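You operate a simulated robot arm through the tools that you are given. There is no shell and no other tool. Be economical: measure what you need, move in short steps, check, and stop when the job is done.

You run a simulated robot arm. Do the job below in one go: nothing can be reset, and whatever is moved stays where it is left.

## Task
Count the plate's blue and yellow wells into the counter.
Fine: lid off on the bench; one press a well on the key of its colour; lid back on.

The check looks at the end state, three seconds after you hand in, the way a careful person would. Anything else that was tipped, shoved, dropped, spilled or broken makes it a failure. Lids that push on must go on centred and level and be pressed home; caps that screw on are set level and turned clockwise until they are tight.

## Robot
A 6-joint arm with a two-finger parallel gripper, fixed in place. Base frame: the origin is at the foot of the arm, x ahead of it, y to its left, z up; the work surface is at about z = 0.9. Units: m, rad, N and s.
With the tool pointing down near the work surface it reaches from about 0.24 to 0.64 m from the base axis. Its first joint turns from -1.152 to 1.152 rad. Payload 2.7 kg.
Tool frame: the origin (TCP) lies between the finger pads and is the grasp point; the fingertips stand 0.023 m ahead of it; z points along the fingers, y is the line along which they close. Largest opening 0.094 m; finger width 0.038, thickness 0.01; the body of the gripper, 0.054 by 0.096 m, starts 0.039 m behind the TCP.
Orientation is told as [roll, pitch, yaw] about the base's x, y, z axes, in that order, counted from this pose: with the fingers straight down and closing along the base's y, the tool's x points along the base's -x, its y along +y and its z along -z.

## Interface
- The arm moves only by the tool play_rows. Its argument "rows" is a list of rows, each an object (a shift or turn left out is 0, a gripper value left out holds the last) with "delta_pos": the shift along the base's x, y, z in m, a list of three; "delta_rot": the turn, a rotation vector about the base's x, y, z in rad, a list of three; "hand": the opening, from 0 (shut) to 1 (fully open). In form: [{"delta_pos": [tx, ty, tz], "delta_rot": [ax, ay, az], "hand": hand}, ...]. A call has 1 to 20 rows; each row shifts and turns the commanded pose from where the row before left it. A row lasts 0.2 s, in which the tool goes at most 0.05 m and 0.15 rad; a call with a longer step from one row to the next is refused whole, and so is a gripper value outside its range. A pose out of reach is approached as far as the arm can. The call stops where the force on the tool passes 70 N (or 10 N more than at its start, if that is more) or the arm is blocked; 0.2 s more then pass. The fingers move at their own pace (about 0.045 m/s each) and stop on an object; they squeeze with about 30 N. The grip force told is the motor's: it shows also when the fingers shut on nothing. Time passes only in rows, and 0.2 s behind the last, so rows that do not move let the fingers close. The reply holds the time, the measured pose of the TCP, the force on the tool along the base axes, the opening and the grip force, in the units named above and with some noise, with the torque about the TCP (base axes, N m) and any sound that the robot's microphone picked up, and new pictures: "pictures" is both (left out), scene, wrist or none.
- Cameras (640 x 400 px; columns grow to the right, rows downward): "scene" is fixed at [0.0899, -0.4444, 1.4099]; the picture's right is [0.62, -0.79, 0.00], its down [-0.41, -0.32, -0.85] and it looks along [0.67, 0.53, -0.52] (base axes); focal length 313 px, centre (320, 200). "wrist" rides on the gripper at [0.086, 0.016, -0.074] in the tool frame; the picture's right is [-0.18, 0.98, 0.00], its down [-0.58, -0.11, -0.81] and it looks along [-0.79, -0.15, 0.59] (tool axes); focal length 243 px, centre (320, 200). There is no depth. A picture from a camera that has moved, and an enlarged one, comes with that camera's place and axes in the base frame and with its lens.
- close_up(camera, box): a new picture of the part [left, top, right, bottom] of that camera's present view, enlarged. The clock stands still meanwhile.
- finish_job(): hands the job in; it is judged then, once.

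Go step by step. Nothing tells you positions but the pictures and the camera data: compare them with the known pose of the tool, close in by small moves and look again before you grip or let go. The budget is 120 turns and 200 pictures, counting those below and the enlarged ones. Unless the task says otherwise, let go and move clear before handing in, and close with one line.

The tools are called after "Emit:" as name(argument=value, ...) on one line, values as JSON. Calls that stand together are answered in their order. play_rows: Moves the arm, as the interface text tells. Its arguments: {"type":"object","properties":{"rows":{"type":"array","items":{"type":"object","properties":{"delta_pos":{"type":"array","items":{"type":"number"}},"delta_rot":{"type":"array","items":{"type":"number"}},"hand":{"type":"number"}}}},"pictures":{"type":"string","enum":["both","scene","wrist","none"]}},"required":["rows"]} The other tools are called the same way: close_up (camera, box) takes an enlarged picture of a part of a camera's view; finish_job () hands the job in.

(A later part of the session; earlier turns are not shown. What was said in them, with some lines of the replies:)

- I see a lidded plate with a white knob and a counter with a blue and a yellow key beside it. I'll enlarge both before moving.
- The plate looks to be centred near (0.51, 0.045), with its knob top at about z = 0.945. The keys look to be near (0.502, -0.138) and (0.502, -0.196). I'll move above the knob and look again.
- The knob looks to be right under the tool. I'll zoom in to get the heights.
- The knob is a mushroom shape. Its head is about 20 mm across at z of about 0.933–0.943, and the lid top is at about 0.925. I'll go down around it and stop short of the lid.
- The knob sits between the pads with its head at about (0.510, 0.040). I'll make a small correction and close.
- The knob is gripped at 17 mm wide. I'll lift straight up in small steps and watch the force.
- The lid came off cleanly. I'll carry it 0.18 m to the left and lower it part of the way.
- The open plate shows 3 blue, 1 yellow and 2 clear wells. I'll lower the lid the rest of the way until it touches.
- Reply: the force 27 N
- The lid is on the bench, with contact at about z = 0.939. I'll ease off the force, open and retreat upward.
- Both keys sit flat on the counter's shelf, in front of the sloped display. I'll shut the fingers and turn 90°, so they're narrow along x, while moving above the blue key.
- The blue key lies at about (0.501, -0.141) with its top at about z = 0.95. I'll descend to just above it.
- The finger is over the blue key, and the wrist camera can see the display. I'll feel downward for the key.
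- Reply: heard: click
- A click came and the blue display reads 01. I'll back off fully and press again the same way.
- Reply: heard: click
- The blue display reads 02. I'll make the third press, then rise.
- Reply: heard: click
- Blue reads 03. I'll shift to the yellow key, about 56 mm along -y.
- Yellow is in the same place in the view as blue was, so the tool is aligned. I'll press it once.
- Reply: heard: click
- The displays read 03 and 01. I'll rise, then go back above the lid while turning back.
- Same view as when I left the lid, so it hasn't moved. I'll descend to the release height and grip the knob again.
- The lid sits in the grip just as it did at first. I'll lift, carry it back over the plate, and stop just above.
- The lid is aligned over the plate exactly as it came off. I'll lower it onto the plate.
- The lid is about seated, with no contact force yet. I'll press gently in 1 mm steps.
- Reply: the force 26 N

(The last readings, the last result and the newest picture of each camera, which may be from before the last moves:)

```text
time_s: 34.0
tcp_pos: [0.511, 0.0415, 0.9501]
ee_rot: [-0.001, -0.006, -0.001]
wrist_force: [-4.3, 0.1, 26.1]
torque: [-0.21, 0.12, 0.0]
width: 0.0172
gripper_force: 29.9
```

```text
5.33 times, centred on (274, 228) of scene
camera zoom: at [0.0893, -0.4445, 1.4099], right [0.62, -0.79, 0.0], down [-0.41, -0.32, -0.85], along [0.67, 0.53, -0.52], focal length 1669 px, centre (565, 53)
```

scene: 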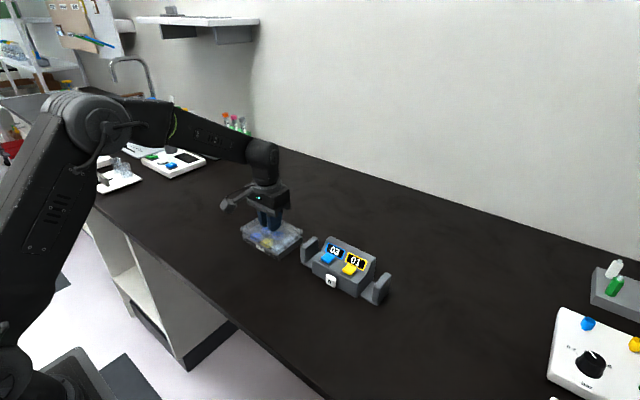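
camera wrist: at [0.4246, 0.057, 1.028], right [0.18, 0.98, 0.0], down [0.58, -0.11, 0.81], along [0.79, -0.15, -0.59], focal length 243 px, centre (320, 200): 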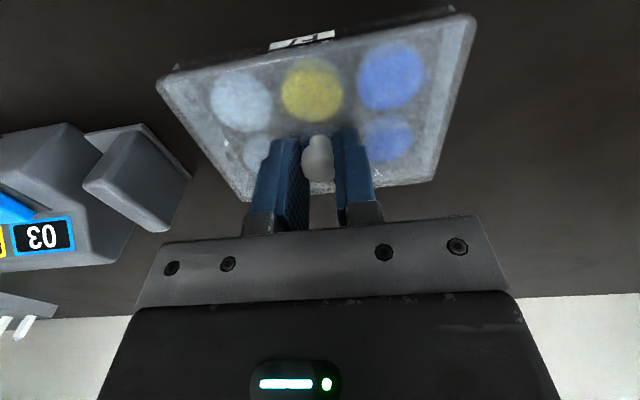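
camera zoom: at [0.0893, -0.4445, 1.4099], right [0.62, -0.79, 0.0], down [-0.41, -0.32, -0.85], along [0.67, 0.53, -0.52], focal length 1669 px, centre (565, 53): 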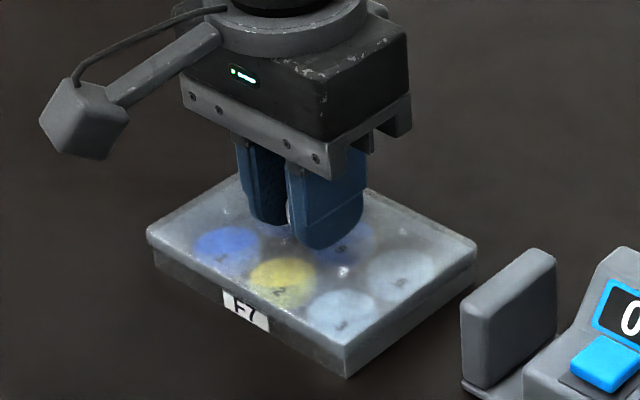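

That's 26 N of downward force and the lid looks level. I'll ease off, release, rise and compare with the first picture.

Emit:
play_rows(rows=[{"delta_pos": [0, 0, 0.003]}, {}, {"hand": 0.5}, {}, {}, {"delta_pos": [0, 0, 0.02]}, {"delta_pos": [0, 0, 0.03]}, {"delta_pos": [0, 0, 0.035]}, {}])

Emit:
close_up(camera="scene", box=[236, 210, 308, 255])

Emit:
close_up(camera="wrist", box=[200, 0, 430, 144])

```text
time_s: 36.0
tcp_pos: [0.5104, 0.0405, 1.0382]
ee_rot: [0.0, 0.0, 0.001]
wrist_force: [-0.2, 0.5, 0.9]
torque: [-0.02, -0.03, 0.01]
width: 0.047
gripper_force: 0.1
camera wrist: at [0.425, 0.0567, 1.1124], right [0.18, 0.98, 0.0], down [0.58, -0.11, 0.81], along [0.79, -0.15, -0.59], focal length 243 px, centre (320, 200)
```

scene: 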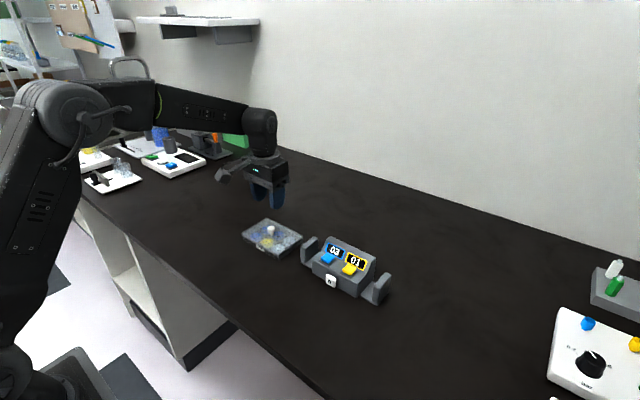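
wrist: 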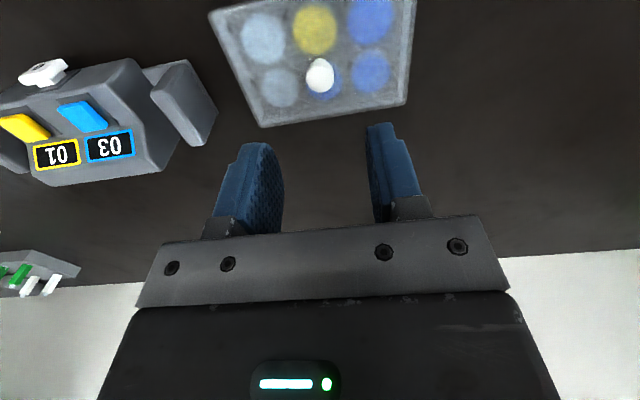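

```text
8.89 times, centred on (272, 232) of scene
camera zoom: at [0.0899, -0.4444, 1.4099], right [0.62, -0.79, 0.0], down [-0.41, -0.32, -0.85], along [0.67, 0.53, -0.52], focal length 2782 px, centre (747, -89)
```

zoom: 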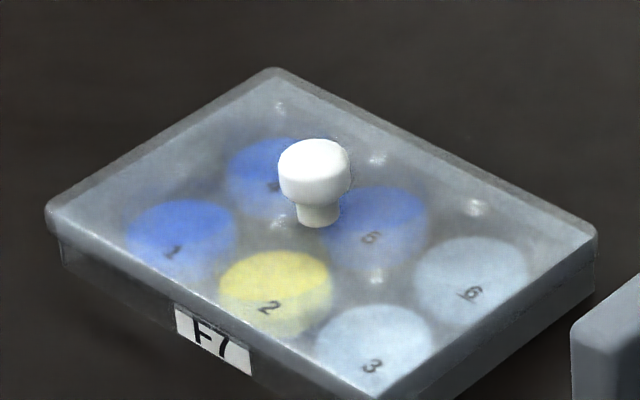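

```text
2.78 times, centred on (315, 72) of wrist
camera zoom: at [0.425, 0.0567, 1.1124], right [0.18, 0.98, 0.0], down [0.58, -0.11, 0.81], along [0.79, -0.15, -0.59], focal length 674 px, centre (334, 556)
```

zoom: 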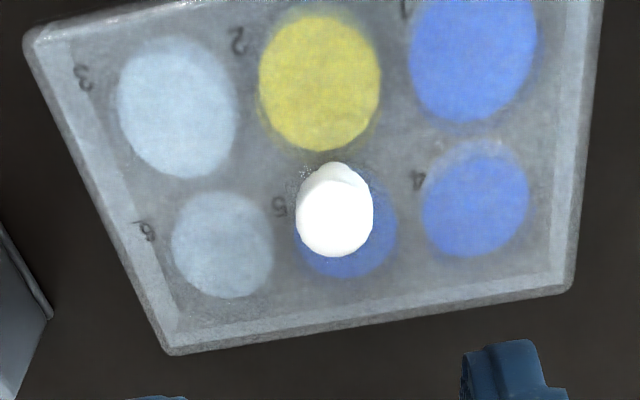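

The lid is back where it started to within about a pixel, level and seated. The counter shows blue 03 and yellow 01, the plate and counter haven't moved, and the gripper is clear, so I'm handing in.

Emit:
finish_job()

```text
The job is handed in.
```

The job is handed in: I counted 3 blue wells and 1 yellow into the counter (display 03 / 01), and the lid is back on the plate, level and pressed home.
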